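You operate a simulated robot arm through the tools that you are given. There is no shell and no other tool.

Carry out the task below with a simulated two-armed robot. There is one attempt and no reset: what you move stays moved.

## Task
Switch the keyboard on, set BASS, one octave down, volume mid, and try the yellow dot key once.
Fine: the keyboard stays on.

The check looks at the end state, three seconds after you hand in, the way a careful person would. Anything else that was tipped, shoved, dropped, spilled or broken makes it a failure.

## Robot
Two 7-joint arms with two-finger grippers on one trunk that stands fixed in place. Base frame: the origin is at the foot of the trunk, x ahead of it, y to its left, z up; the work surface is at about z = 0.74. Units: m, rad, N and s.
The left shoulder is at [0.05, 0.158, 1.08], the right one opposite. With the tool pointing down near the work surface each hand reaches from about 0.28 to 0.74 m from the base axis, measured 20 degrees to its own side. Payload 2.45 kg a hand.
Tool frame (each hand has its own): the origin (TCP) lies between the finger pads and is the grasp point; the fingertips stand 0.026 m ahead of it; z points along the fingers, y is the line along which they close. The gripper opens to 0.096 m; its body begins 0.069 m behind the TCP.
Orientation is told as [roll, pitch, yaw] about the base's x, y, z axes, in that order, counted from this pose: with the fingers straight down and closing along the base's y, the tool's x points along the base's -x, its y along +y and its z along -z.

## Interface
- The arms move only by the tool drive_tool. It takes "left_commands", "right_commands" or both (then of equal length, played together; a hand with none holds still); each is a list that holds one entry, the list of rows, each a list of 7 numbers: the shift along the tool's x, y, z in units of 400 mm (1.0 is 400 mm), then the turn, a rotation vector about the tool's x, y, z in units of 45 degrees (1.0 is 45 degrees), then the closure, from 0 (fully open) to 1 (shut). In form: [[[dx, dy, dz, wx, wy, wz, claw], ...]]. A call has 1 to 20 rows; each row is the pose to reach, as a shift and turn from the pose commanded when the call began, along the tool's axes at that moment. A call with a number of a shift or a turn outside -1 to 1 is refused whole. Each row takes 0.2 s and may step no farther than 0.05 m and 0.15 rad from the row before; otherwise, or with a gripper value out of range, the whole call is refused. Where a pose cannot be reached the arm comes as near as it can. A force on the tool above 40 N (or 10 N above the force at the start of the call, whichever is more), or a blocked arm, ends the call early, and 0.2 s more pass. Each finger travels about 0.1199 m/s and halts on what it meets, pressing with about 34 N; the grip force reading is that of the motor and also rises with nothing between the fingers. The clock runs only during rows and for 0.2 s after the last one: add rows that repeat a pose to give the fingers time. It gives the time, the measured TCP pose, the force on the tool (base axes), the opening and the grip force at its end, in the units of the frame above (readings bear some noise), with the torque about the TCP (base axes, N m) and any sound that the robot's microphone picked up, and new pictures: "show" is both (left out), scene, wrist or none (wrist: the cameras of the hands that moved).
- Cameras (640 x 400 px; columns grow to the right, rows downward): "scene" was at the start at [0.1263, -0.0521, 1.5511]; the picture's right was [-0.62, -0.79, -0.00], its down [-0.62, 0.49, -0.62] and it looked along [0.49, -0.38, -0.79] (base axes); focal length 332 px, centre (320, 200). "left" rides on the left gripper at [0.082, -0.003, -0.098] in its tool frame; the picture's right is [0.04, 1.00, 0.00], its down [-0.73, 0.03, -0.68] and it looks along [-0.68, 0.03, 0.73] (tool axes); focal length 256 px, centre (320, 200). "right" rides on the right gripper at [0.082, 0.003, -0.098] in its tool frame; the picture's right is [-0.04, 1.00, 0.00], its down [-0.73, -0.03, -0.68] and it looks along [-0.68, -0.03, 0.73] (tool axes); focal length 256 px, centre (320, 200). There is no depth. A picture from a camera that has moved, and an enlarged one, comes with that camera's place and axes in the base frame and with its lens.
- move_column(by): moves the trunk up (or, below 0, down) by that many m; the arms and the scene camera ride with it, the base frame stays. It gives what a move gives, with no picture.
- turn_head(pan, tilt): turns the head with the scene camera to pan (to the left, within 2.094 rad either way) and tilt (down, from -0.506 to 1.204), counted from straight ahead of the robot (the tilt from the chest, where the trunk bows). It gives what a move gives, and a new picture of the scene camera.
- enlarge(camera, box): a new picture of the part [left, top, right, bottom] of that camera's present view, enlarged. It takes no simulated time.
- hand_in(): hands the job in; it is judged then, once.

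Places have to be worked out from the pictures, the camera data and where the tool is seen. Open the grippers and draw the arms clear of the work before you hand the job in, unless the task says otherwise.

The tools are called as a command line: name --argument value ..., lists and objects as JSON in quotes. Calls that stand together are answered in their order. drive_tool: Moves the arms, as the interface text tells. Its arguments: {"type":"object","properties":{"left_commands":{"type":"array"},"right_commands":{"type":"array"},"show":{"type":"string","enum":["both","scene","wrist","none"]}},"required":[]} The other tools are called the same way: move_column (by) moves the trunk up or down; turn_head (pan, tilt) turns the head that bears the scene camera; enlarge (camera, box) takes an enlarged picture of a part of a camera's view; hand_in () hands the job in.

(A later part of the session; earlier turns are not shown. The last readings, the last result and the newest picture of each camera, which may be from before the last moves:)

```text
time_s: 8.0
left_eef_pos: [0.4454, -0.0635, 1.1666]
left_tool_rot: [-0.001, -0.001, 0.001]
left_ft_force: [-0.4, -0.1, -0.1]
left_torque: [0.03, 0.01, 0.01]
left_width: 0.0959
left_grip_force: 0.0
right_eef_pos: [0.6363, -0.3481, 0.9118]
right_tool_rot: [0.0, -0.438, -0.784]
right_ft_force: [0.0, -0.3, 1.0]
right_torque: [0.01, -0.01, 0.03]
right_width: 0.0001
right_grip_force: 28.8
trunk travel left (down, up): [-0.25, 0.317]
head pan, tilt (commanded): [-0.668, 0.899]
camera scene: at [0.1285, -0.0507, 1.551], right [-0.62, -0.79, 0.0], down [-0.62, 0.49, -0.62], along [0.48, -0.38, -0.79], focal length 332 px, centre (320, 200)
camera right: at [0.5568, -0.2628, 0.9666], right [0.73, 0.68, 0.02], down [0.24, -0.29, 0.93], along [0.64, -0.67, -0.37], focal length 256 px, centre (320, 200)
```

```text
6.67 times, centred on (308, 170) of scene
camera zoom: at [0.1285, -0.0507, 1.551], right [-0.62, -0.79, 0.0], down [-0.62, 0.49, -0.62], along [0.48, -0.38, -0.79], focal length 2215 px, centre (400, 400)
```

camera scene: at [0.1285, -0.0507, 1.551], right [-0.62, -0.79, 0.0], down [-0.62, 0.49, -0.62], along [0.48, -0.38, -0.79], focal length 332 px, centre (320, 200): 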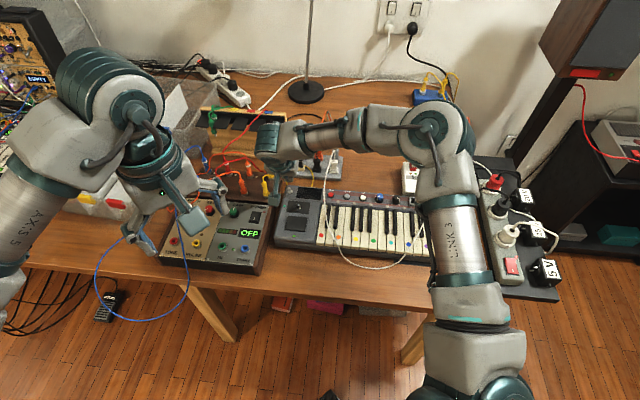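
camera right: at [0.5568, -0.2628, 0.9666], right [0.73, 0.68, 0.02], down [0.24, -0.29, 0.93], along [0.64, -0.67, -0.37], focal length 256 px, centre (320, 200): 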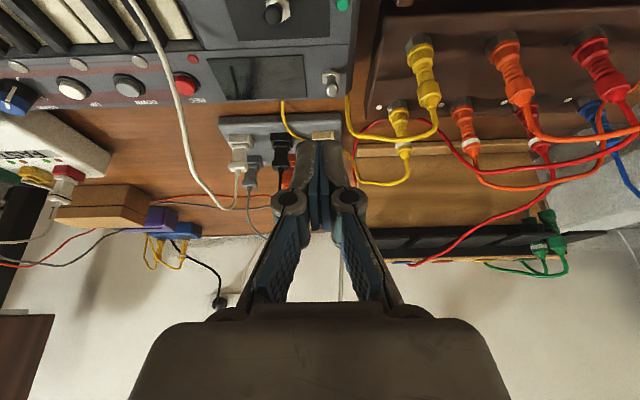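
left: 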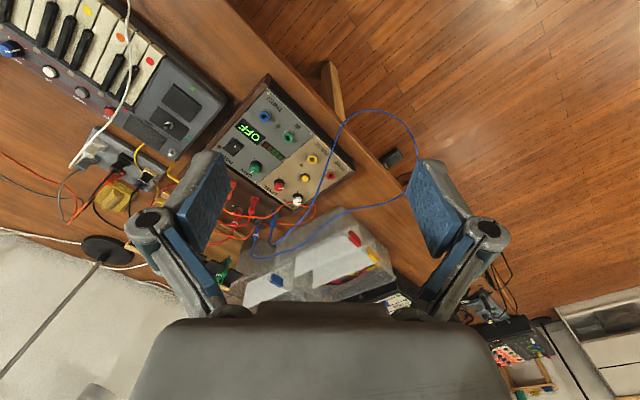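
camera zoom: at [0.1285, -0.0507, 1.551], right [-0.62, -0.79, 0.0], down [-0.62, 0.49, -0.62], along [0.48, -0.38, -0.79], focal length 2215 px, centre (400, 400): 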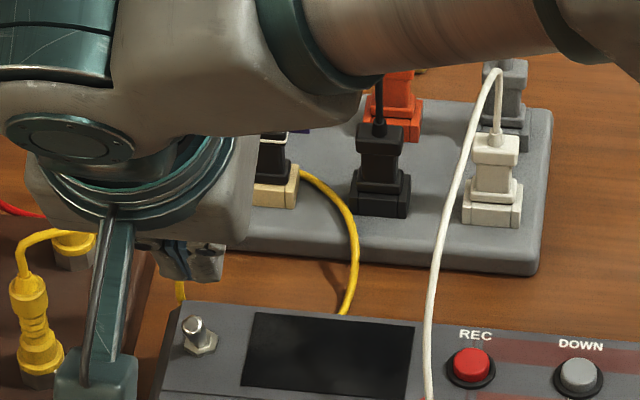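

With the 25° tilt, the lever nut re-measures at (0.6746, -0.3723), so I'm 44 mm in front of it and about 10 mm to the right. I'll shift 10 mm left and lower so the fingertip is near z 0.805.

drive_tool --right_commands '[[[0.0, 0.025, 0.0, 0, 0, 0, 1], [0.022, 0.025, 0.0471, 0, 0, 0, 1], [0.044, 0.025, 0.0942, 0, 0, 0, 1], [0.066, 0.025, 0.1414, 0, 0, 0, 1], [0.0879, 0.025, 0.1885, 0, 0, 0, 1]]]'

enlarge --camera "right" --box '[240, 60, 400, 160]'

enlarge --camera "scene" --box '[260, 160, 324, 200]'

enlarge --camera "left" --box '[130, 110, 210, 160]'

```text
time_s: 9.2
left_eef_pos: [0.4456, -0.0644, 1.1666]
left_tool_rot: [0.0, -0.002, -0.002]
left_ft_force: [-0.4, -0.1, 0.3]
left_torque: [0.02, 0.0, -0.01]
left_width: 0.096
left_grip_force: 0.1
right_eef_pos: [0.6426, -0.3389, 0.8286]
right_tool_rot: [0.001, -0.439, -0.785]
right_ft_force: [0.7, 0.2, -1.3]
right_torque: [0.02, -0.01, 0.03]
right_width: 0.0
right_grip_force: 28.4
trunk travel left (down, up): [-0.25, 0.317]
head pan, tilt (commanded): [-0.668, 0.899]
camera scene: at [0.1295, -0.0512, 1.5509], right [-0.62, -0.79, 0.0], down [-0.62, 0.49, -0.62], along [0.48, -0.38, -0.79], focal length 332 px, centre (320, 200)
camera right: at [0.564, -0.256, 0.8827], right [0.73, 0.68, 0.02], down [0.24, -0.29, 0.93], along [0.64, -0.67, -0.38], focal length 256 px, centre (320, 200)
```

scene: 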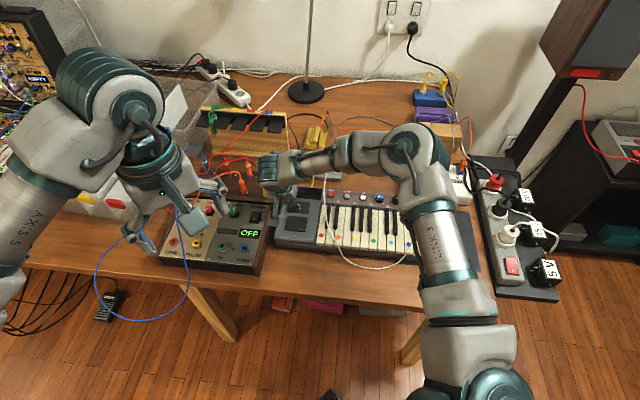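
right: 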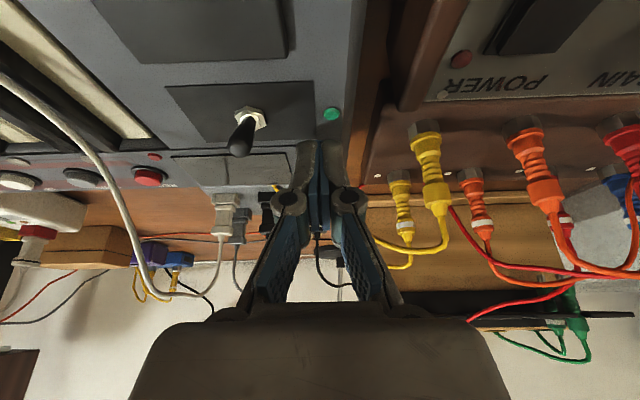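

```text
4.00 times, centred on (320, 110) of right
camera zoom: at [0.564, -0.256, 0.8827], right [0.73, 0.68, 0.02], down [0.24, -0.29, 0.93], along [0.64, -0.67, -0.38], focal length 1024 px, centre (320, 560)
```

zoom: 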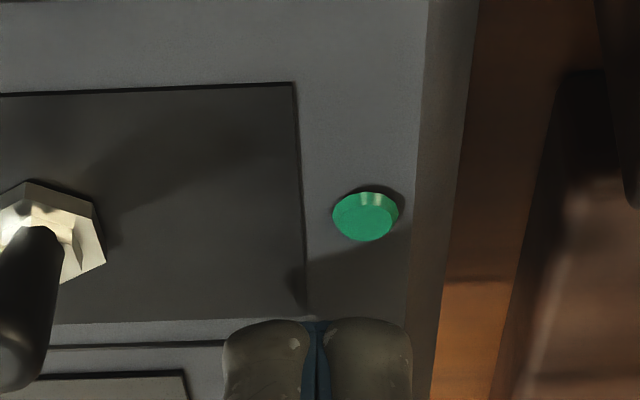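

```text
10.00 times, centred on (292, 180) of scene
camera zoom: at [0.1295, -0.0512, 1.5509], right [-0.62, -0.79, 0.0], down [-0.62, 0.49, -0.62], along [0.48, -0.38, -0.79], focal length 3323 px, centre (600, 400)
```

zoom: 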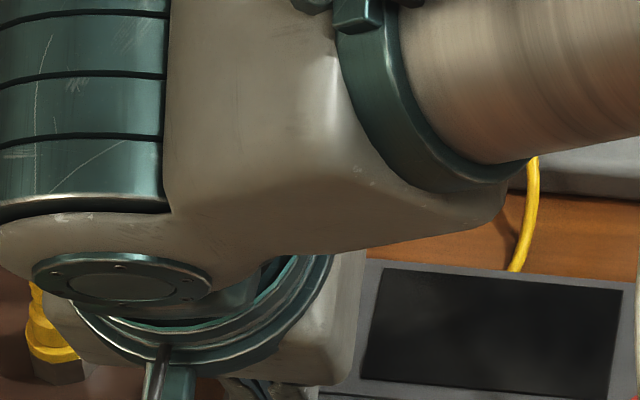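

```text
8.00 times, centred on (170, 135) of left
camera zoom: at [0.3654, -0.0683, 1.2642], right [-0.04, 1.0, 0.0], down [0.73, 0.03, 0.68], along [0.68, 0.03, -0.73], focal length 2048 px, centre (1520, 720)
```

zoom: 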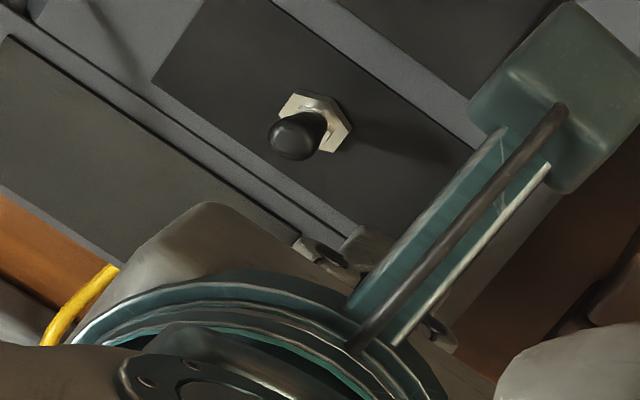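

The hand reached the start pose with no contact force. I'll push the lever smoothly 30 mm toward the back, watching force and sound.

drive_tool --right_commands '[[[-0.0136, 0, 0.0063, 0, 0, 0, 1], [-0.0272, 0, 0.0127, 0, 0, 0, 1], [-0.0408, 0, 0.019, 0, 0, 0, 1], [-0.0544, 0, 0.0254, 0, 0, 0, 1], [-0.068, 0, 0.0317, 0, 0, 0, 1]]]'

enlarge --camera "scene" --box '[276, 175, 372, 235]'

enlarge --camera "right" --box '[160, 80, 360, 205]'

```text
time_s: 10.4
left_eef_pos: [0.4434, -0.0628, 1.1678]
left_tool_rot: [0.0, -0.002, 0.0]
left_ft_force: [-0.1, 0.1, -0.2]
left_torque: [0.01, 0.01, 0.03]
left_width: 0.0963
left_grip_force: 0.0
right_eef_pos: [0.6637, -0.3607, 0.8313]
right_tool_rot: [0.001, -0.441, -0.786]
right_ft_force: [-9.3, 3.9, 8.1]
right_torque: [0.0, 0.07, -0.1]
right_width: 0.0
right_grip_force: 28.6
trunk travel left (down, up): [-0.25, 0.317]
head pan, tilt (commanded): [-0.668, 0.899]
heard: click
camera scene: at [0.1248, -0.0475, 1.5516], right [-0.62, -0.79, 0.0], down [-0.62, 0.49, -0.62], along [0.49, -0.39, -0.78], focal length 332 px, centre (320, 200)
camera right: at [0.5841, -0.2758, 0.8858], right [0.73, 0.68, 0.02], down [0.24, -0.29, 0.93], along [0.64, -0.67, -0.37], focal length 256 px, centre (320, 200)
```

scene: 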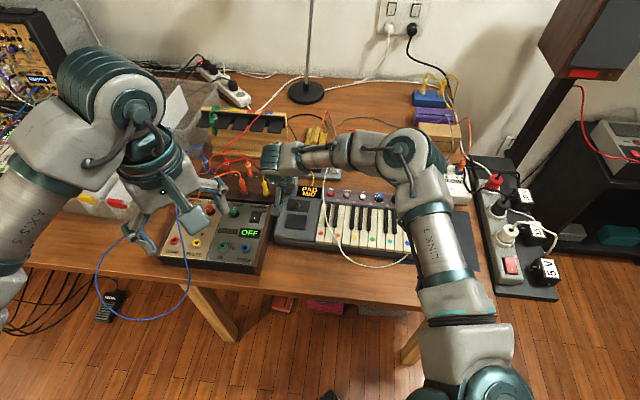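
right: 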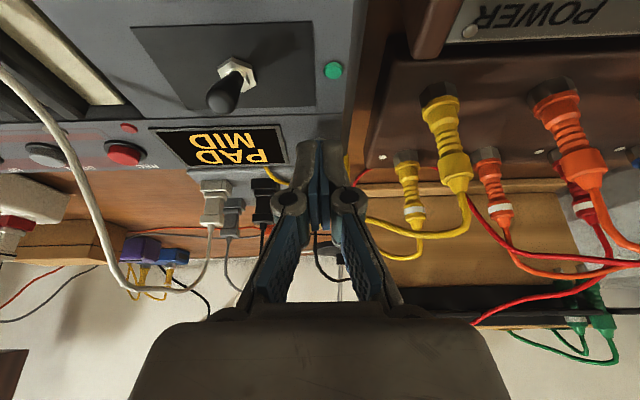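

```text
6.67 times, centred on (324, 205) of scene
camera zoom: at [0.1248, -0.0475, 1.5516], right [-0.62, -0.79, 0.0], down [-0.62, 0.49, -0.62], along [0.49, -0.39, -0.78], focal length 2215 px, centre (293, 167)
```

zoom: 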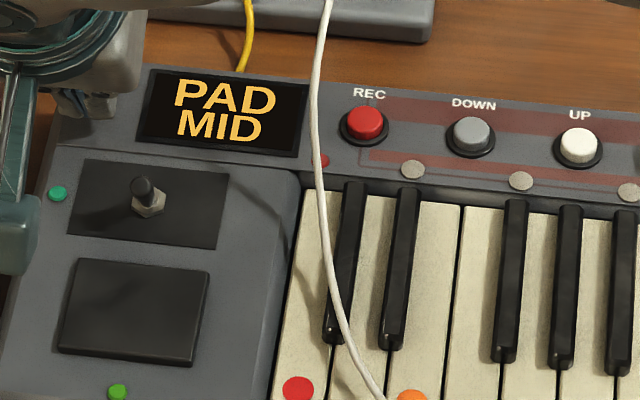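

```text
3.20 times, centred on (260, 142) of right
camera zoom: at [0.5841, -0.2758, 0.8858], right [0.73, 0.68, 0.02], down [0.24, -0.29, 0.93], along [0.64, -0.67, -0.37], focal length 819 px, centre (512, 384)
```

zoom: 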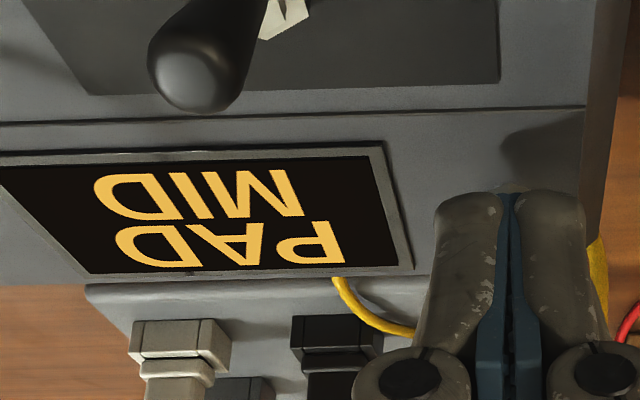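

There was a click and the display lit up with "PAD / MID": the keyboard is on. I'll back the finger off toward the front, then lift clear.

drive_tool --right_commands '[[[0.0227, 0, -0.0106, 0, 0, 0, 1], [0.0454, 0, -0.0212, 0, 0, 0, 1], [0.024, 0, -0.067, 0, 0, 0, 1], [-0.002, 0, -0.122, 0, 0, 0, 1], [-0.03, 0, -0.18, 0, 0, 0, 1], [-0.06, 0, -0.245, 0, 0, 0, 1]]]'

enlarge --camera "scene" --box '[276, 175, 372, 235]'

enlarge --camera "right" --box '[220, 0, 420, 125]'

```text
time_s: 11.8
left_eef_pos: [0.4449, -0.0648, 1.1668]
left_tool_rot: [0.001, -0.002, 0.001]
left_ft_force: [0.1, 1.1, 0.7]
left_torque: [0.0, 0.01, 0.04]
left_width: 0.0962
left_grip_force: 0.1
right_eef_pos: [0.6484, -0.3478, 0.9281]
right_tool_rot: [0.0, -0.438, -0.786]
right_ft_force: [0.6, -0.1, 0.2]
right_torque: [-0.01, -0.01, 0.0]
right_width: 0.0001
right_grip_force: 28.8
trunk travel left (down, up): [-0.25, 0.317]
head pan, tilt (commanded): [-0.668, 0.899]
camera scene: at [0.1277, -0.0509, 1.5511], right [-0.62, -0.79, 0.0], down [-0.62, 0.49, -0.62], along [0.48, -0.38, -0.79], focal length 332 px, centre (320, 200)
camera right: at [0.5687, -0.2633, 0.9817], right [0.73, 0.68, 0.02], down [0.24, -0.29, 0.93], along [0.64, -0.67, -0.38], focal length 256 px, centre (320, 200)
```

scene: 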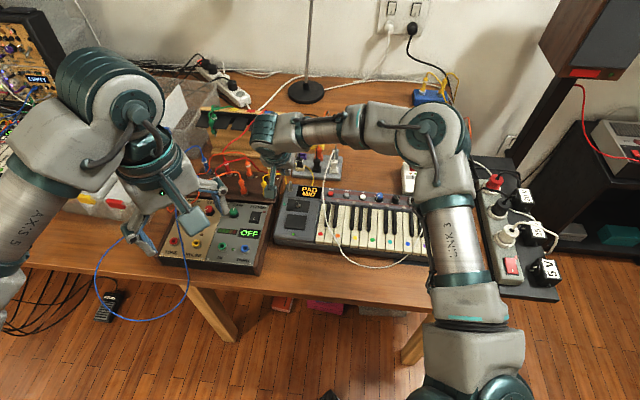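
right: 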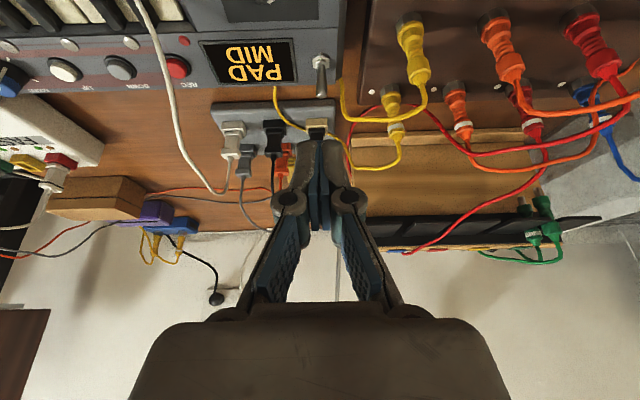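

```text
6.67 times, centred on (324, 205) of scene
camera zoom: at [0.1277, -0.0509, 1.5511], right [-0.62, -0.79, 0.0], down [-0.62, 0.49, -0.62], along [0.48, -0.38, -0.79], focal length 2215 px, centre (293, 167)
```

zoom: 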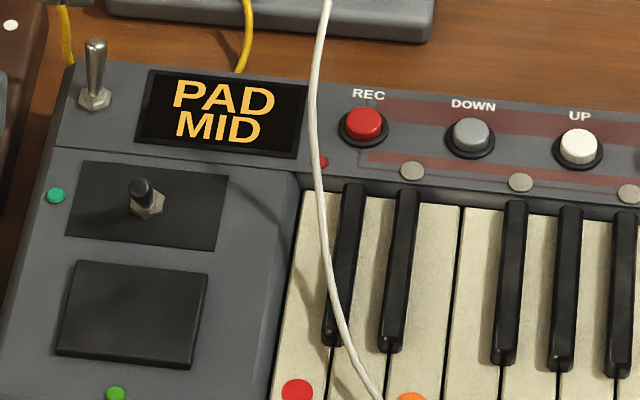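

```text
3.20 times, centred on (320, 62) of right
camera zoom: at [0.5687, -0.2633, 0.9817], right [0.73, 0.68, 0.02], down [0.24, -0.29, 0.93], along [0.64, -0.67, -0.38], focal length 819 px, centre (320, 640)
```

zoom: 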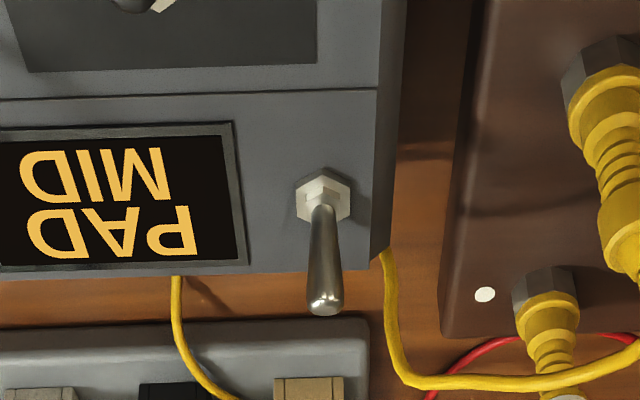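

The lever stayed back and the display still reads PAD / MID, so I'll start with the SOUND knob. I'll lift, straighten the tool and hover over the knob at about (0.494, -0.561), with the gripper partly open (32 mm) for the grip.

drive_tool --right_commands '[[[-0.038, 0, -0.0815, 0, 0, 0, 1], [-0.076, 0, -0.163, 0, 0, 0, 1], [-0.092, -0.108, -0.156, 0, 0.093, 0, 1], [-0.108, -0.216, -0.148, 0, 0.186, 0, 1], [-0.123, -0.325, -0.141, 0, 0.278, 0, 1], [-0.139, -0.433, -0.134, 0, 0.371, 0, 1], [-0.155, -0.541, -0.126, 0, 0.464, 0, 0.667], [-0.171, -0.649, -0.119, 0, 0.556, 0, 0.667], [-0.171, -0.649, -0.119, 0, 0.556, 0, 0.667]]]'

enlarge --camera "right" --box '[200, 20, 440, 170]'

enlarge --camera "scene" --box '[270, 165, 430, 265]'

```text
time_s: 13.8
left_eef_pos: [0.4462, -0.0659, 1.1654]
left_tool_rot: [0.0, -0.002, 0.0]
left_ft_force: [0.2, 0.1, -0.3]
left_torque: [-0.02, -0.04, 0.03]
left_width: 0.0959
left_grip_force: 0.1
right_eef_pos: [0.4947, -0.563, 0.9975]
right_tool_rot: [0.0, -0.002, -0.785]
right_ft_force: [0.0, 0.2, -0.4]
right_torque: [-0.01, 0.03, -0.01]
right_width: 0.0319
right_grip_force: 0.1
trunk travel left (down, up): [-0.25, 0.317]
head pan, tilt (commanded): [-0.668, 0.899]
camera scene: at [0.1281, -0.0551, 1.5509], right [-0.62, -0.78, 0.0], down [-0.62, 0.49, -0.62], along [0.48, -0.38, -0.79], focal length 332 px, centre (320, 200)
camera right: at [0.4409, -0.5032, 1.0963], right [0.73, 0.68, 0.0], down [0.5, -0.54, 0.68], along [0.46, -0.5, -0.73], focal length 256 px, centre (320, 200)
```

scene: 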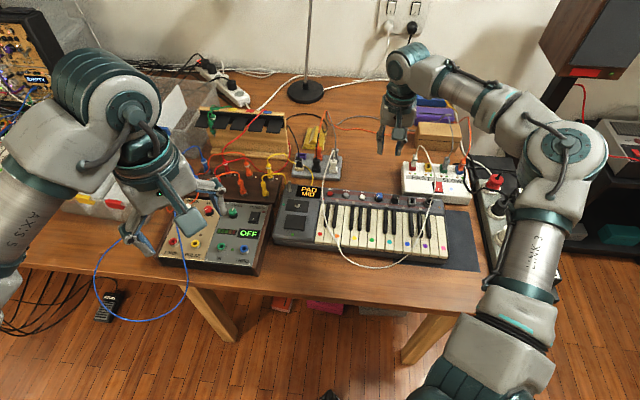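
right: 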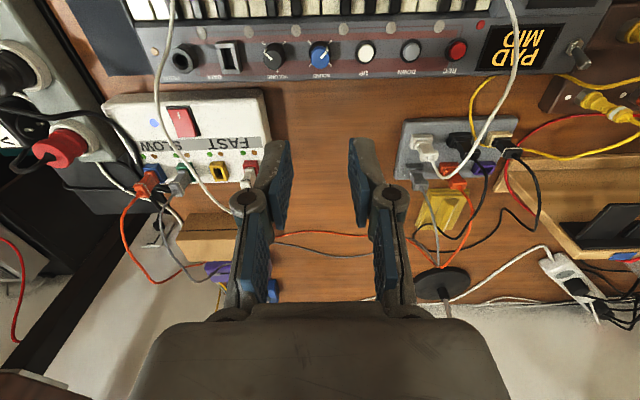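

```text
2.67 times, centred on (320, 95) of right
camera zoom: at [0.4409, -0.5032, 1.0963], right [0.73, 0.68, 0.0], down [0.5, -0.54, 0.68], along [0.46, -0.5, -0.73], focal length 683 px, centre (320, 480)
```

zoom: 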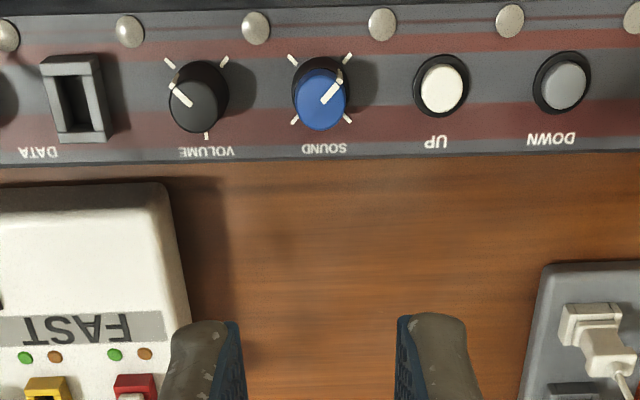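

```text
4.00 times, centred on (350, 215) of scene
camera zoom: at [0.1281, -0.0551, 1.5509], right [-0.62, -0.78, 0.0], down [-0.62, 0.49, -0.62], along [0.48, -0.38, -0.79], focal length 1329 px, centre (200, 140)
```

zoom: 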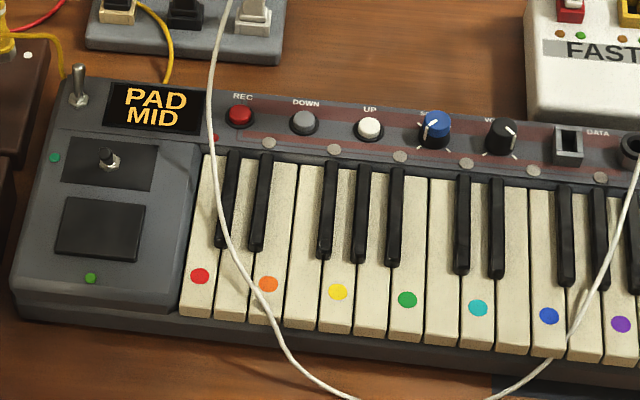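

Seen from straight above, SOUND has four ticks and is centred near (0.489, -0.556); VOLUME has left, back and right ticks and is centred near (0.455, -0.590). I'll centre over SOUND, yaw to 0 and come down to z about 0.93 to check the alignment.

drive_tool --right_commands '[[[0.004, 0.0, 0.03, 0, 0, -0.16, 0.667], [0.008, 0.001, 0.06, 0, 0, -0.33, 0.667], [0.012, 0.001, 0.09, 0, 0, -0.5, 0.667], [0.016, 0.002, 0.12, 0, 0, -0.67, 0.667], [0.02, 0.002, 0.15, 0, 0, -0.84, 0.667], [0.022, 0.002, 0.17, 0, 0, -1.0, 0.667]]]'

enlarge --camera "right" --box '[220, 60, 420, 185]'

enlarge --camera "scene" --box '[330, 130, 458, 210]'

```text
time_s: 15.2
left_eef_pos: [0.4452, -0.0649, 1.1664]
left_tool_rot: [-0.001, -0.001, 0.001]
left_ft_force: [-0.5, 0.8, 0.1]
left_torque: [-0.01, 0.01, -0.01]
left_width: 0.0964
left_grip_force: 0.0
right_eef_pos: [0.4902, -0.5532, 0.9329]
right_tool_rot: [-0.003, -0.002, 0.003]
right_ft_force: [-0.7, 0.5, 0.3]
right_torque: [-0.01, -0.02, 0.01]
right_width: 0.0318
right_grip_force: 0.0
trunk travel left (down, up): [-0.25, 0.317]
head pan, tilt (commanded): [-0.668, 0.899]
camera scene: at [0.1277, -0.0532, 1.551], right [-0.62, -0.79, 0.0], down [-0.62, 0.49, -0.62], along [0.48, -0.38, -0.79], focal length 332 px, centre (320, 200)
camera right: at [0.409, -0.5503, 1.0301], right [0.04, 1.0, 0.0], down [0.73, -0.03, 0.68], along [0.68, -0.03, -0.73], focal length 256 px, centre (320, 200)
```

scene: 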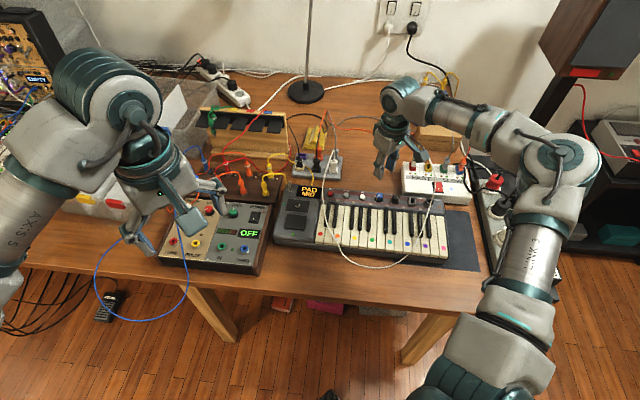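
right: 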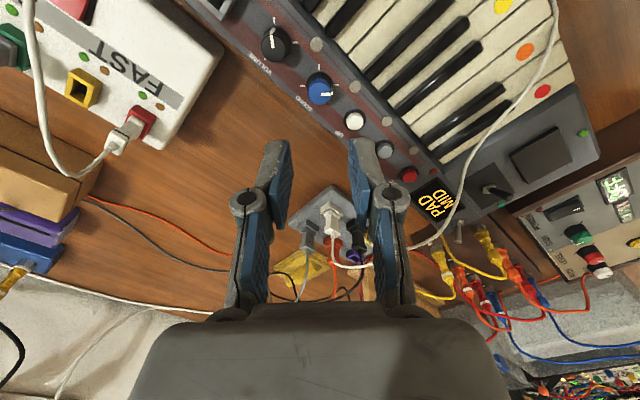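

```text
3.20 times, centred on (320, 122) of right
camera zoom: at [0.409, -0.5503, 1.0301], right [0.04, 1.0, 0.0], down [0.73, -0.03, 0.68], along [0.68, -0.03, -0.73], focal length 819 px, centre (320, 448)
```

zoom: 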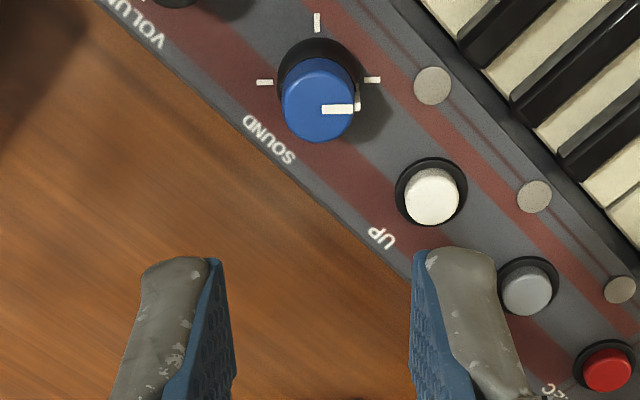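

```text
5.00 times, centred on (394, 170) of scene
camera zoom: at [0.1277, -0.0532, 1.551], right [-0.62, -0.79, 0.0], down [-0.62, 0.49, -0.62], along [0.48, -0.38, -0.79], focal length 1662 px, centre (-50, 350)
```

zoom: 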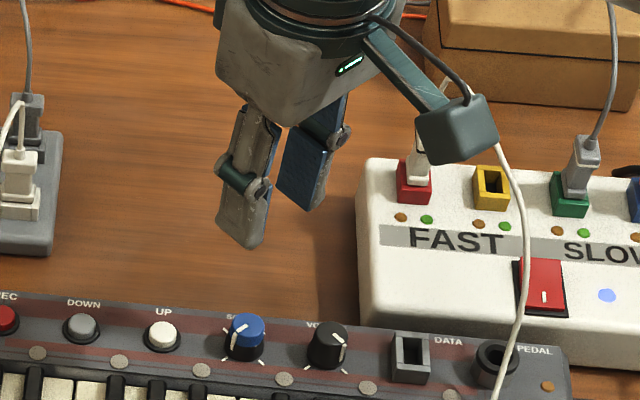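

The knob centre is within about 1 mm of the tool axis. I'll lower to just above the knob top and check before straddling it.

drive_tool --right_commands '[[[0, -0.001, 0.07, 0, 0, 0, 0.667], [0, -0.002, 0.14, 0, 0, 0, 0.667], [0, -0.002, 0.2, 0, 0, 0, 0.667]]]'

enlarge --camera "right" --box '[220, 60, 420, 185]'

enlarge --camera "scene" --box '[350, 155, 430, 205]'

```text
time_s: 16.0
left_eef_pos: [0.4453, -0.0639, 1.1657]
left_tool_rot: [0.0, -0.002, 0.0]
left_ft_force: [-0.5, 0.2, 0.4]
left_torque: [-0.02, -0.01, 0.0]
left_width: 0.096
left_grip_force: 0.0
right_eef_pos: [0.4905, -0.5564, 0.85]
right_tool_rot: [-0.001, -0.004, 0.0]
right_ft_force: [0.2, 0.1, 0.4]
right_torque: [-0.05, 0.01, 0.04]
right_width: 0.032
right_grip_force: 0.1
trunk travel left (down, up): [-0.25, 0.317]
head pan, tilt (commanded): [-0.668, 0.899]
camera scene: at [0.1282, -0.0536, 1.5509], right [-0.62, -0.79, 0.0], down [-0.62, 0.49, -0.62], along [0.48, -0.38, -0.79], focal length 332 px, centre (320, 200)
camera right: at [0.409, -0.5519, 0.9492], right [0.04, 1.0, 0.0], down [0.73, -0.03, 0.68], along [0.68, -0.03, -0.73], focal length 256 px, centre (320, 200)
```

scene: 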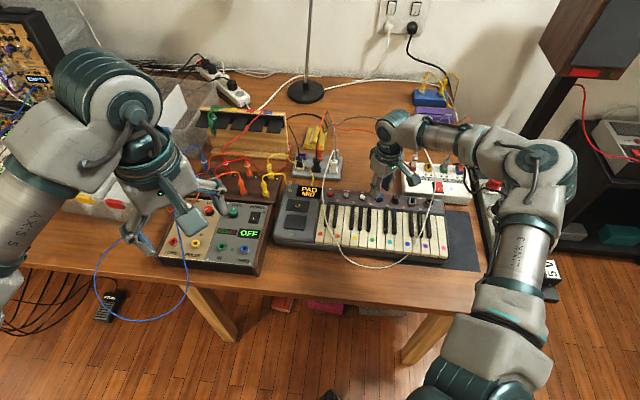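
right: 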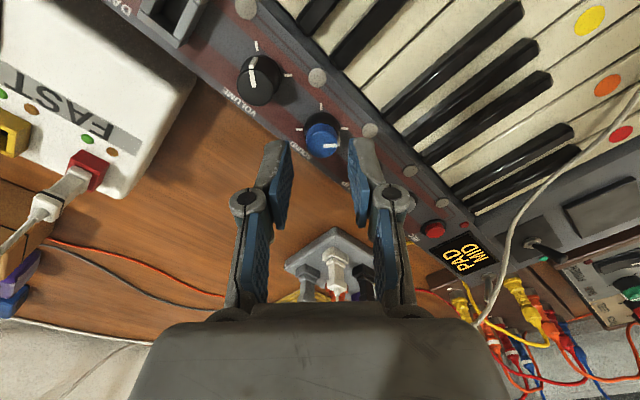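

```text
3.20 times, centred on (320, 122) of right
camera zoom: at [0.409, -0.5519, 0.9492], right [0.04, 1.0, 0.0], down [0.73, -0.03, 0.68], along [0.68, -0.03, -0.73], focal length 819 px, centre (320, 448)
```

zoom: 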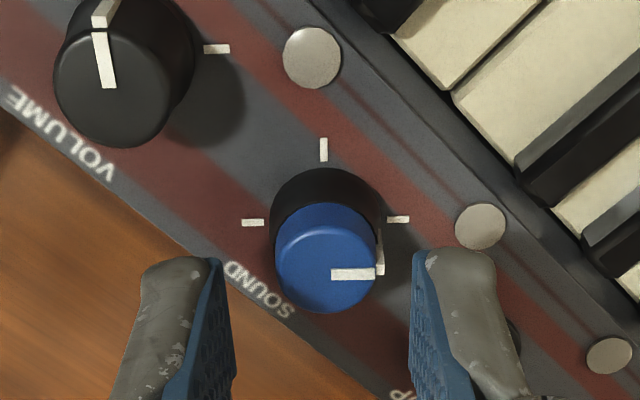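

```text
8.00 times, centred on (390, 180) of scene
camera zoom: at [0.1282, -0.0536, 1.5509], right [-0.62, -0.79, 0.0], down [-0.62, 0.49, -0.62], along [0.48, -0.38, -0.79], focal length 2658 px, centre (-240, 360)
```

zoom: 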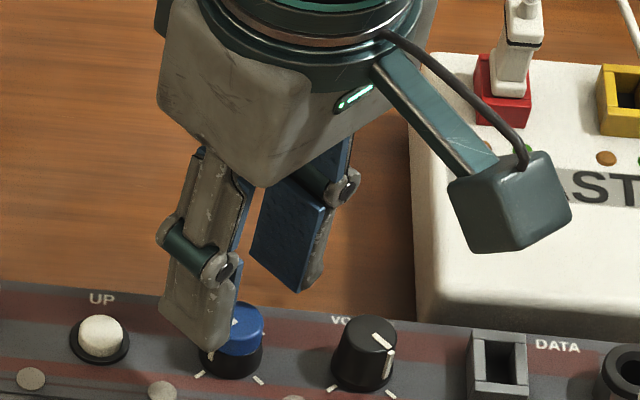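

The fingers bracket the knob evenly, within about 1.5 mm. I'll lower 21 mm around it and close to grip.

drive_tool --right_commands '[[[0.001, 0.003, 0.026, 0, 0, 0, 0.667], [0.001, 0.003, 0.0525, 0, 0, 0, 0.667], [0.001, 0.003, 0.0525, 0, 0, 0, 0.8], [0.001, 0.003, 0.0525, 0, 0, 0, 0.9], [0.001, 0.003, 0.0525, 0, 0, 0, 0.9]]]'

enlarge --camera "right" --box '[220, 60, 420, 185]'

enlarge --camera "scene" --box '[350, 155, 430, 205]'

```text
time_s: 17.2
left_eef_pos: [0.4456, -0.0644, 1.1659]
left_tool_rot: [0.0, -0.003, 0.002]
left_ft_force: [-0.2, -0.1, 0.0]
left_torque: [-0.03, -0.02, 0.02]
left_width: 0.0959
left_grip_force: 0.0
right_eef_pos: [0.4913, -0.5535, 0.8296]
right_tool_rot: [-0.001, -0.002, -0.001]
right_ft_force: [0.1, -1.9, 0.8]
right_torque: [-0.11, -0.47, 0.01]
right_width: 0.0189
right_grip_force: 34.0
trunk travel left (down, up): [-0.25, 0.317]
head pan, tilt (commanded): [-0.668, 0.899]
camera scene: at [0.1279, -0.0543, 1.5509], right [-0.62, -0.79, 0.0], down [-0.62, 0.49, -0.62], along [0.48, -0.38, -0.79], focal length 332 px, centre (320, 200)
camera right: at [0.409, -0.5507, 0.9275], right [0.04, 1.0, 0.0], down [0.73, -0.03, 0.68], along [0.68, -0.03, -0.73], focal length 256 px, centre (320, 200)
```

scene: 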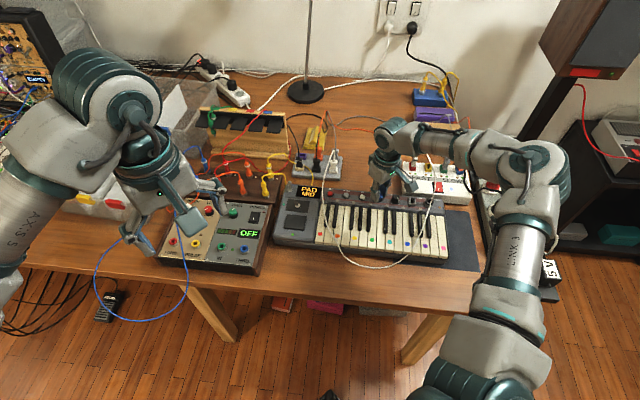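
right: 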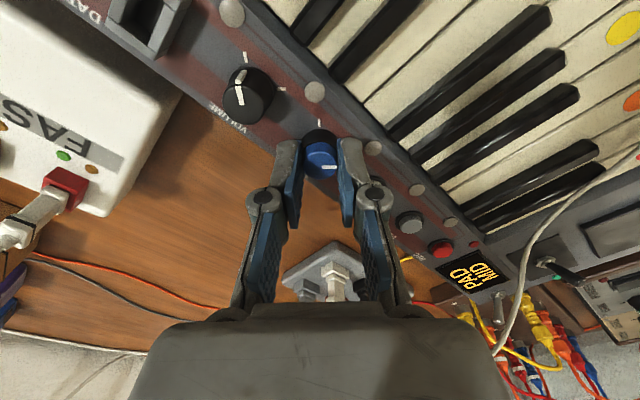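

```text
3.20 times, centred on (320, 122) of right
camera zoom: at [0.409, -0.5507, 0.9275], right [0.04, 1.0, 0.0], down [0.73, -0.03, 0.68], along [0.68, -0.03, -0.73], focal length 819 px, centre (320, 448)
```

zoom: 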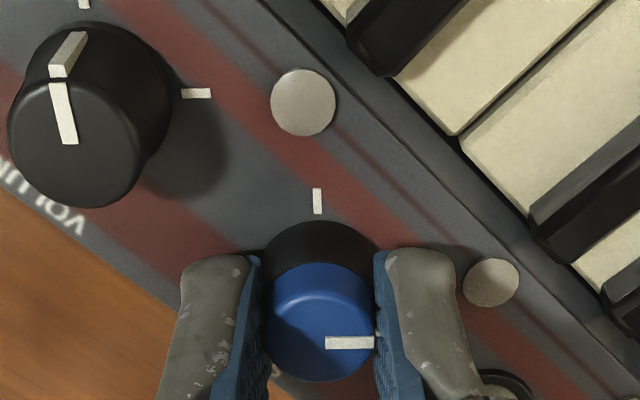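

```text
8.00 times, centred on (390, 180) of scene
camera zoom: at [0.1279, -0.0543, 1.5509], right [-0.62, -0.79, 0.0], down [-0.62, 0.49, -0.62], along [0.48, -0.38, -0.79], focal length 2658 px, centre (-240, 360)
```

zoom: 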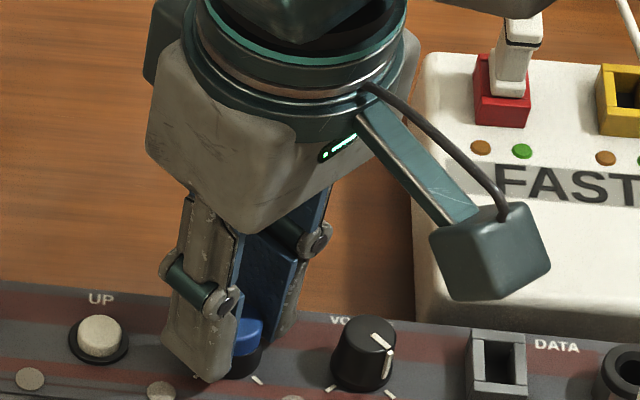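

The grip is good (18.9 mm, little side force). I'll turn the knob clockwise 45°, half a step, and watch the torque.

drive_tool --right_commands '[[[0, 0, 0, 0, 0, 0.143, 0.9], [0, 0, 0, 0, 0, 0.286, 0.9], [0, 0, 0, 0, 0, 0.429, 0.9], [0, 0, 0, 0, 0, 0.571, 0.9], [0, 0, 0, 0, 0, 0.714, 0.9], [0, 0, 0, 0, 0, 0.857, 0.9], [0, 0, 0, 0, 0, 1.0, 0.9]]]'

enlarge --camera "right" --box '[220, 60, 420, 185]'

enlarge --camera "scene" --box '[270, 165, 430, 265]'

```text
time_s: 18.8
left_eef_pos: [0.4449, -0.0653, 1.1655]
left_tool_rot: [0.001, -0.002, 0.0]
left_ft_force: [-0.5, -0.1, 0.4]
left_torque: [0.02, -0.03, -0.02]
left_width: 0.0958
left_grip_force: 0.0
right_eef_pos: [0.4909, -0.5526, 0.8297]
right_tool_rot: [0.0, 0.001, -0.79]
right_ft_force: [-2.6, -5.8, -0.7]
right_torque: [0.04, 0.25, 0.0]
right_width: 0.019
right_grip_force: 34.4
trunk travel left (down, up): [-0.25, 0.317]
head pan, tilt (commanded): [-0.668, 0.899]
camera scene: at [0.1284, -0.0568, 1.5508], right [-0.62, -0.79, 0.0], down [-0.62, 0.49, -0.62], along [0.48, -0.38, -0.79], focal length 332 px, centre (320, 200)
camera right: at [0.4359, -0.4941, 0.9277], right [0.74, 0.68, 0.0], down [0.5, -0.54, 0.68], along [0.46, -0.5, -0.73], focal length 256 px, centre (320, 200)
```

scene: 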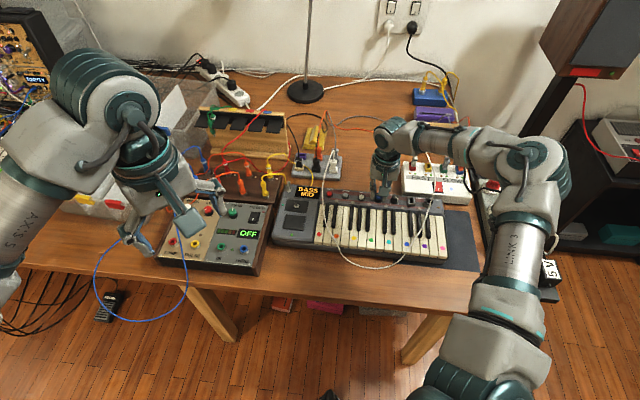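
right: 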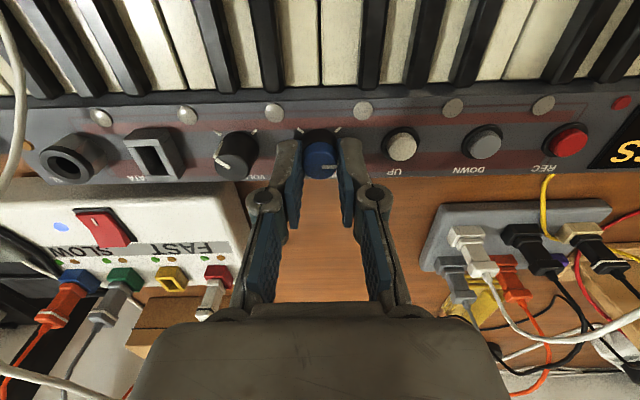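

```text
3.20 times, centred on (320, 122) of right
camera zoom: at [0.4359, -0.4941, 0.9277], right [0.74, 0.68, 0.0], down [0.5, -0.54, 0.68], along [0.46, -0.5, -0.73], focal length 819 px, centre (320, 448)
```

zoom: 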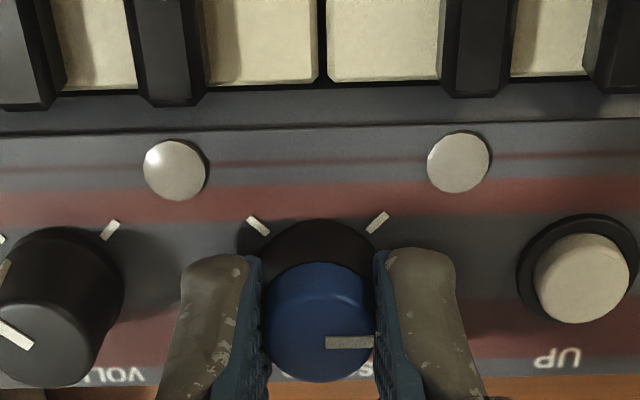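

```text
4.00 times, centred on (350, 215) of scene
camera zoom: at [0.1284, -0.0568, 1.5508], right [-0.62, -0.79, 0.0], down [-0.62, 0.49, -0.62], along [0.48, -0.38, -0.79], focal length 1329 px, centre (200, 140)
```

zoom: 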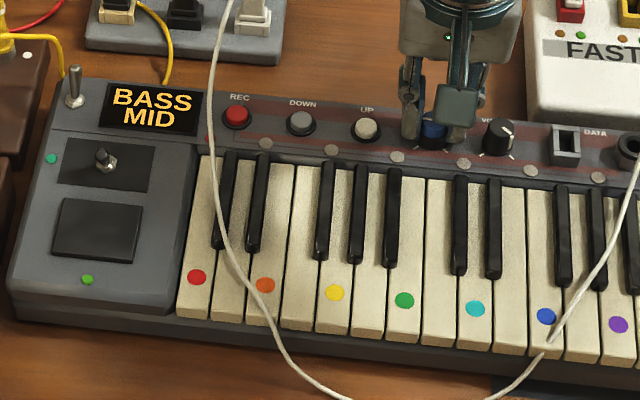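

The display already reads BASS / MID, so BASS is the back-left tick. I'll turn the remaining 45° so the pointer sits squarely on that tick.

drive_tool --right_commands '[[[0, 0, 0, 0, 0, 0.143, 0.9], [0, 0, 0, 0, 0, 0.286, 0.9], [0, 0, 0, 0, 0, 0.429, 0.9], [0, 0, 0, 0, 0, 0.571, 0.9], [0, 0, 0, 0, 0, 0.714, 0.9], [0, 0, 0, 0, 0, 0.857, 0.9], [0, 0, 0, 0, 0, 1.0, 0.9]]]'

enlarge --camera "right" --box '[220, 60, 420, 185]'

enlarge --camera "scene" --box '[270, 165, 430, 265]'

```text
time_s: 20.4
left_eef_pos: [0.4466, -0.0642, 1.1657]
left_tool_rot: [0.001, -0.002, 0.001]
left_ft_force: [-0.1, 0.1, -0.7]
left_torque: [0.0, 0.05, 0.02]
left_width: 0.0961
left_grip_force: 0.0
right_eef_pos: [0.4914, -0.5536, 0.8302]
right_tool_rot: [0.002, -0.001, -1.573]
right_ft_force: [-2.4, -2.3, 0.5]
right_torque: [0.19, 0.05, 0.06]
right_width: 0.0187
right_grip_force: 34.2
trunk travel left (down, up): [-0.25, 0.317]
head pan, tilt (commanded): [-0.668, 0.899]
camera scene: at [0.1288, -0.0556, 1.5507], right [-0.62, -0.79, 0.0], down [-0.62, 0.49, -0.62], along [0.48, -0.38, -0.79], focal length 332 px, centre (320, 200)
camera right: at [0.4946, -0.4719, 0.9279], right [1.0, -0.04, 0.0], down [-0.03, -0.73, 0.68], along [-0.03, -0.68, -0.73], focal length 256 px, centre (320, 200)
```

scene: 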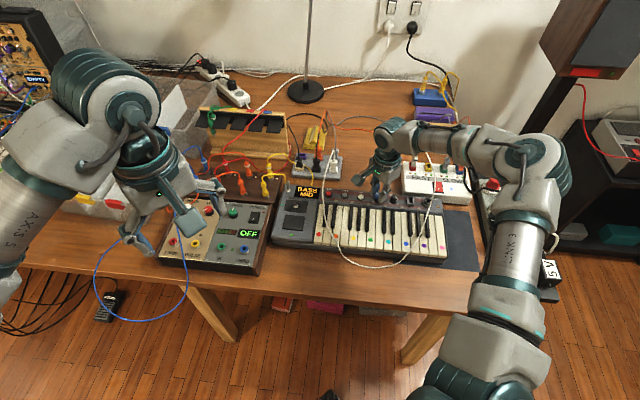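
right: 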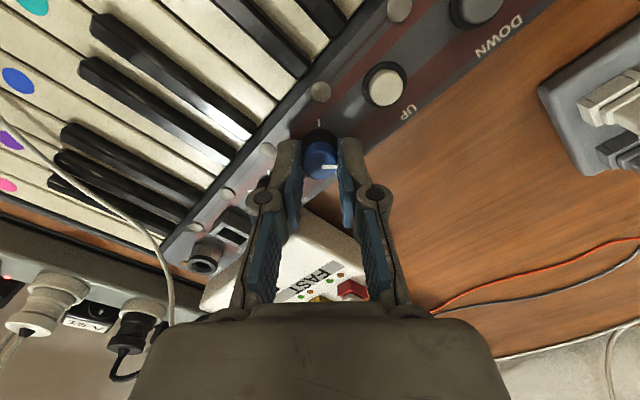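

```text
3.20 times, centred on (320, 122) of right
camera zoom: at [0.4946, -0.4719, 0.9279], right [1.0, -0.04, 0.0], down [-0.03, -0.73, 0.68], along [-0.03, -0.68, -0.73], focal length 819 px, centre (320, 448)
```

zoom: 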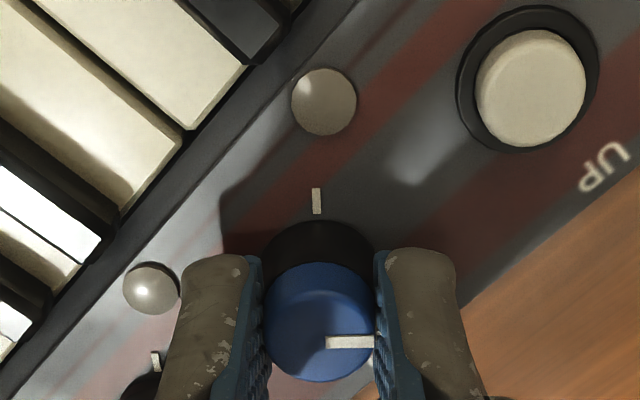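

```text
4.00 times, centred on (350, 215) of scene
camera zoom: at [0.1288, -0.0556, 1.5507], right [-0.62, -0.79, 0.0], down [-0.62, 0.49, -0.62], along [0.48, -0.38, -0.79], focal length 1329 px, centre (200, 140)
```

zoom: 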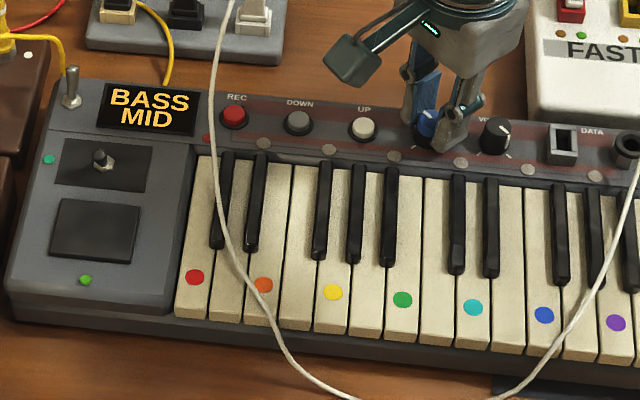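

The display reads BASS / MID and the pointer is on the back-left tick. The keyboard looks to have crept a few millimetres in the scene view, so I'll release gently, rise straight up and re-measure before the next control.

drive_tool --right_commands '[[[0, 0, 0, 0, 0, 0, 0.8], [0, 0, 0, 0, 0, 0, 0.667], [0, 0, 0, 0, 0, 0, 0.667], [0, 0, -0.06, 0, 0, 0, 0.667], [0, 0, -0.13, 0, 0, 0, 0.667], [0, 0, -0.22, 0, 0, 0, 0.667]]]'

enlarge --camera "right" --box '[200, 20, 440, 170]'

enlarge --camera "scene" --box '[270, 165, 430, 265]'

enlarge --camera "scene" --box '[260, 130, 580, 330]'

```text
time_s: 21.8
left_eef_pos: [0.4446, -0.0637, 1.1661]
left_tool_rot: [-0.001, -0.003, -0.001]
left_ft_force: [0.5, 0.3, 0.7]
left_torque: [-0.02, 0.01, -0.01]
left_width: 0.0959
left_grip_force: 0.2
right_eef_pos: [0.4889, -0.5521, 0.9205]
right_tool_rot: [0.003, 0.0, -1.571]
right_ft_force: [0.5, 0.2, -0.4]
right_torque: [-0.01, 0.02, 0.01]
right_width: 0.0318
right_grip_force: 0.1
trunk travel left (down, up): [-0.25, 0.317]
head pan, tilt (commanded): [-0.668, 0.899]
camera scene: at [0.1267, -0.0521, 1.5512], right [-0.62, -0.79, 0.0], down [-0.62, 0.49, -0.62], along [0.49, -0.38, -0.79], focal length 332 px, centre (320, 200)
camera right: at [0.4923, -0.47, 1.0187], right [1.0, -0.04, 0.0], down [-0.03, -0.73, 0.68], along [-0.03, -0.68, -0.73], focal length 256 px, centre (320, 200)
```

scene: 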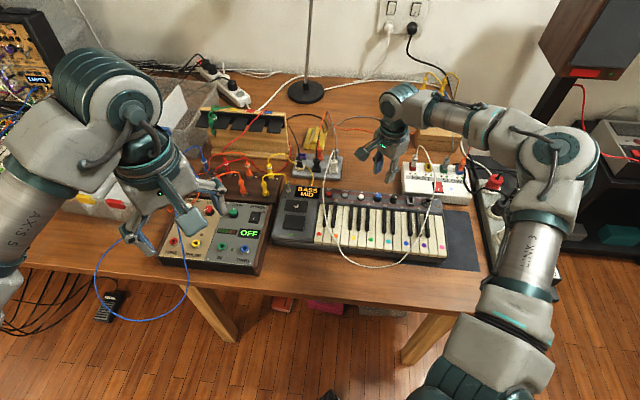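
right: 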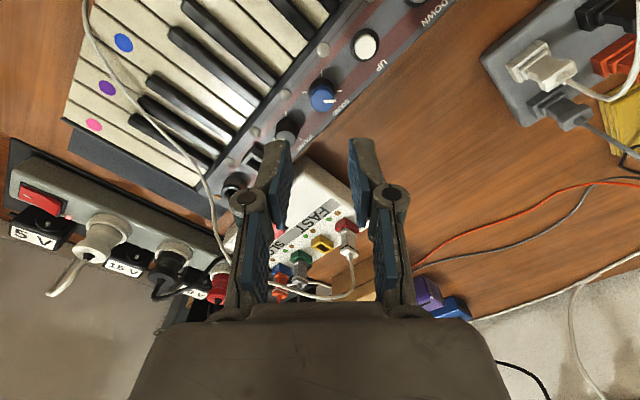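

```text
2.67 times, centred on (320, 95) of right
camera zoom: at [0.4923, -0.47, 1.0187], right [1.0, -0.04, 0.0], down [-0.03, -0.73, 0.68], along [-0.03, -0.68, -0.73], focal length 683 px, centre (320, 480)
```

zoom: 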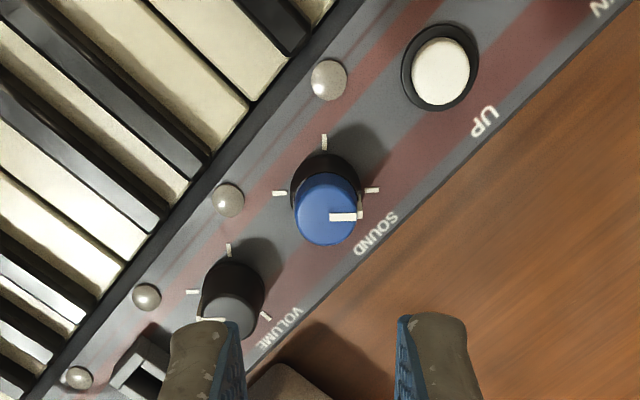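

```text
4.00 times, centred on (350, 215) of scene
camera zoom: at [0.1267, -0.0521, 1.5512], right [-0.62, -0.79, 0.0], down [-0.62, 0.49, -0.62], along [0.49, -0.38, -0.79], focal length 1329 px, centre (200, 140)
```

zoom: 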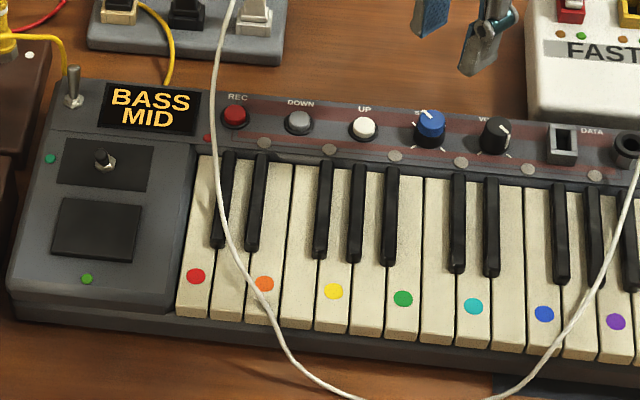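

```text
2.00 times, centred on (420, 230) of scene
camera zoom: at [0.1267, -0.0521, 1.5512], right [-0.62, -0.79, 0.0], down [-0.62, 0.49, -0.62], along [0.49, -0.38, -0.79], focal length 665 px, centre (120, 140)
```

zoom: 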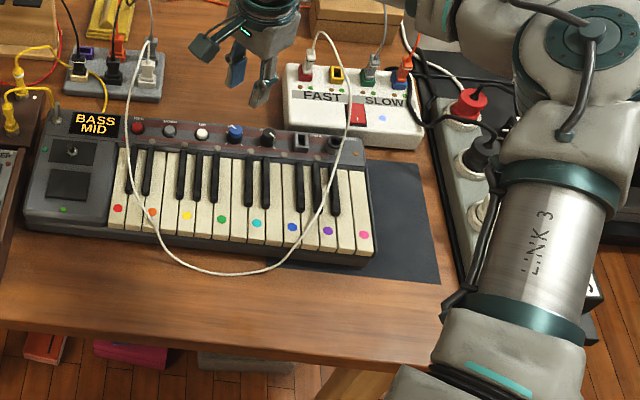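

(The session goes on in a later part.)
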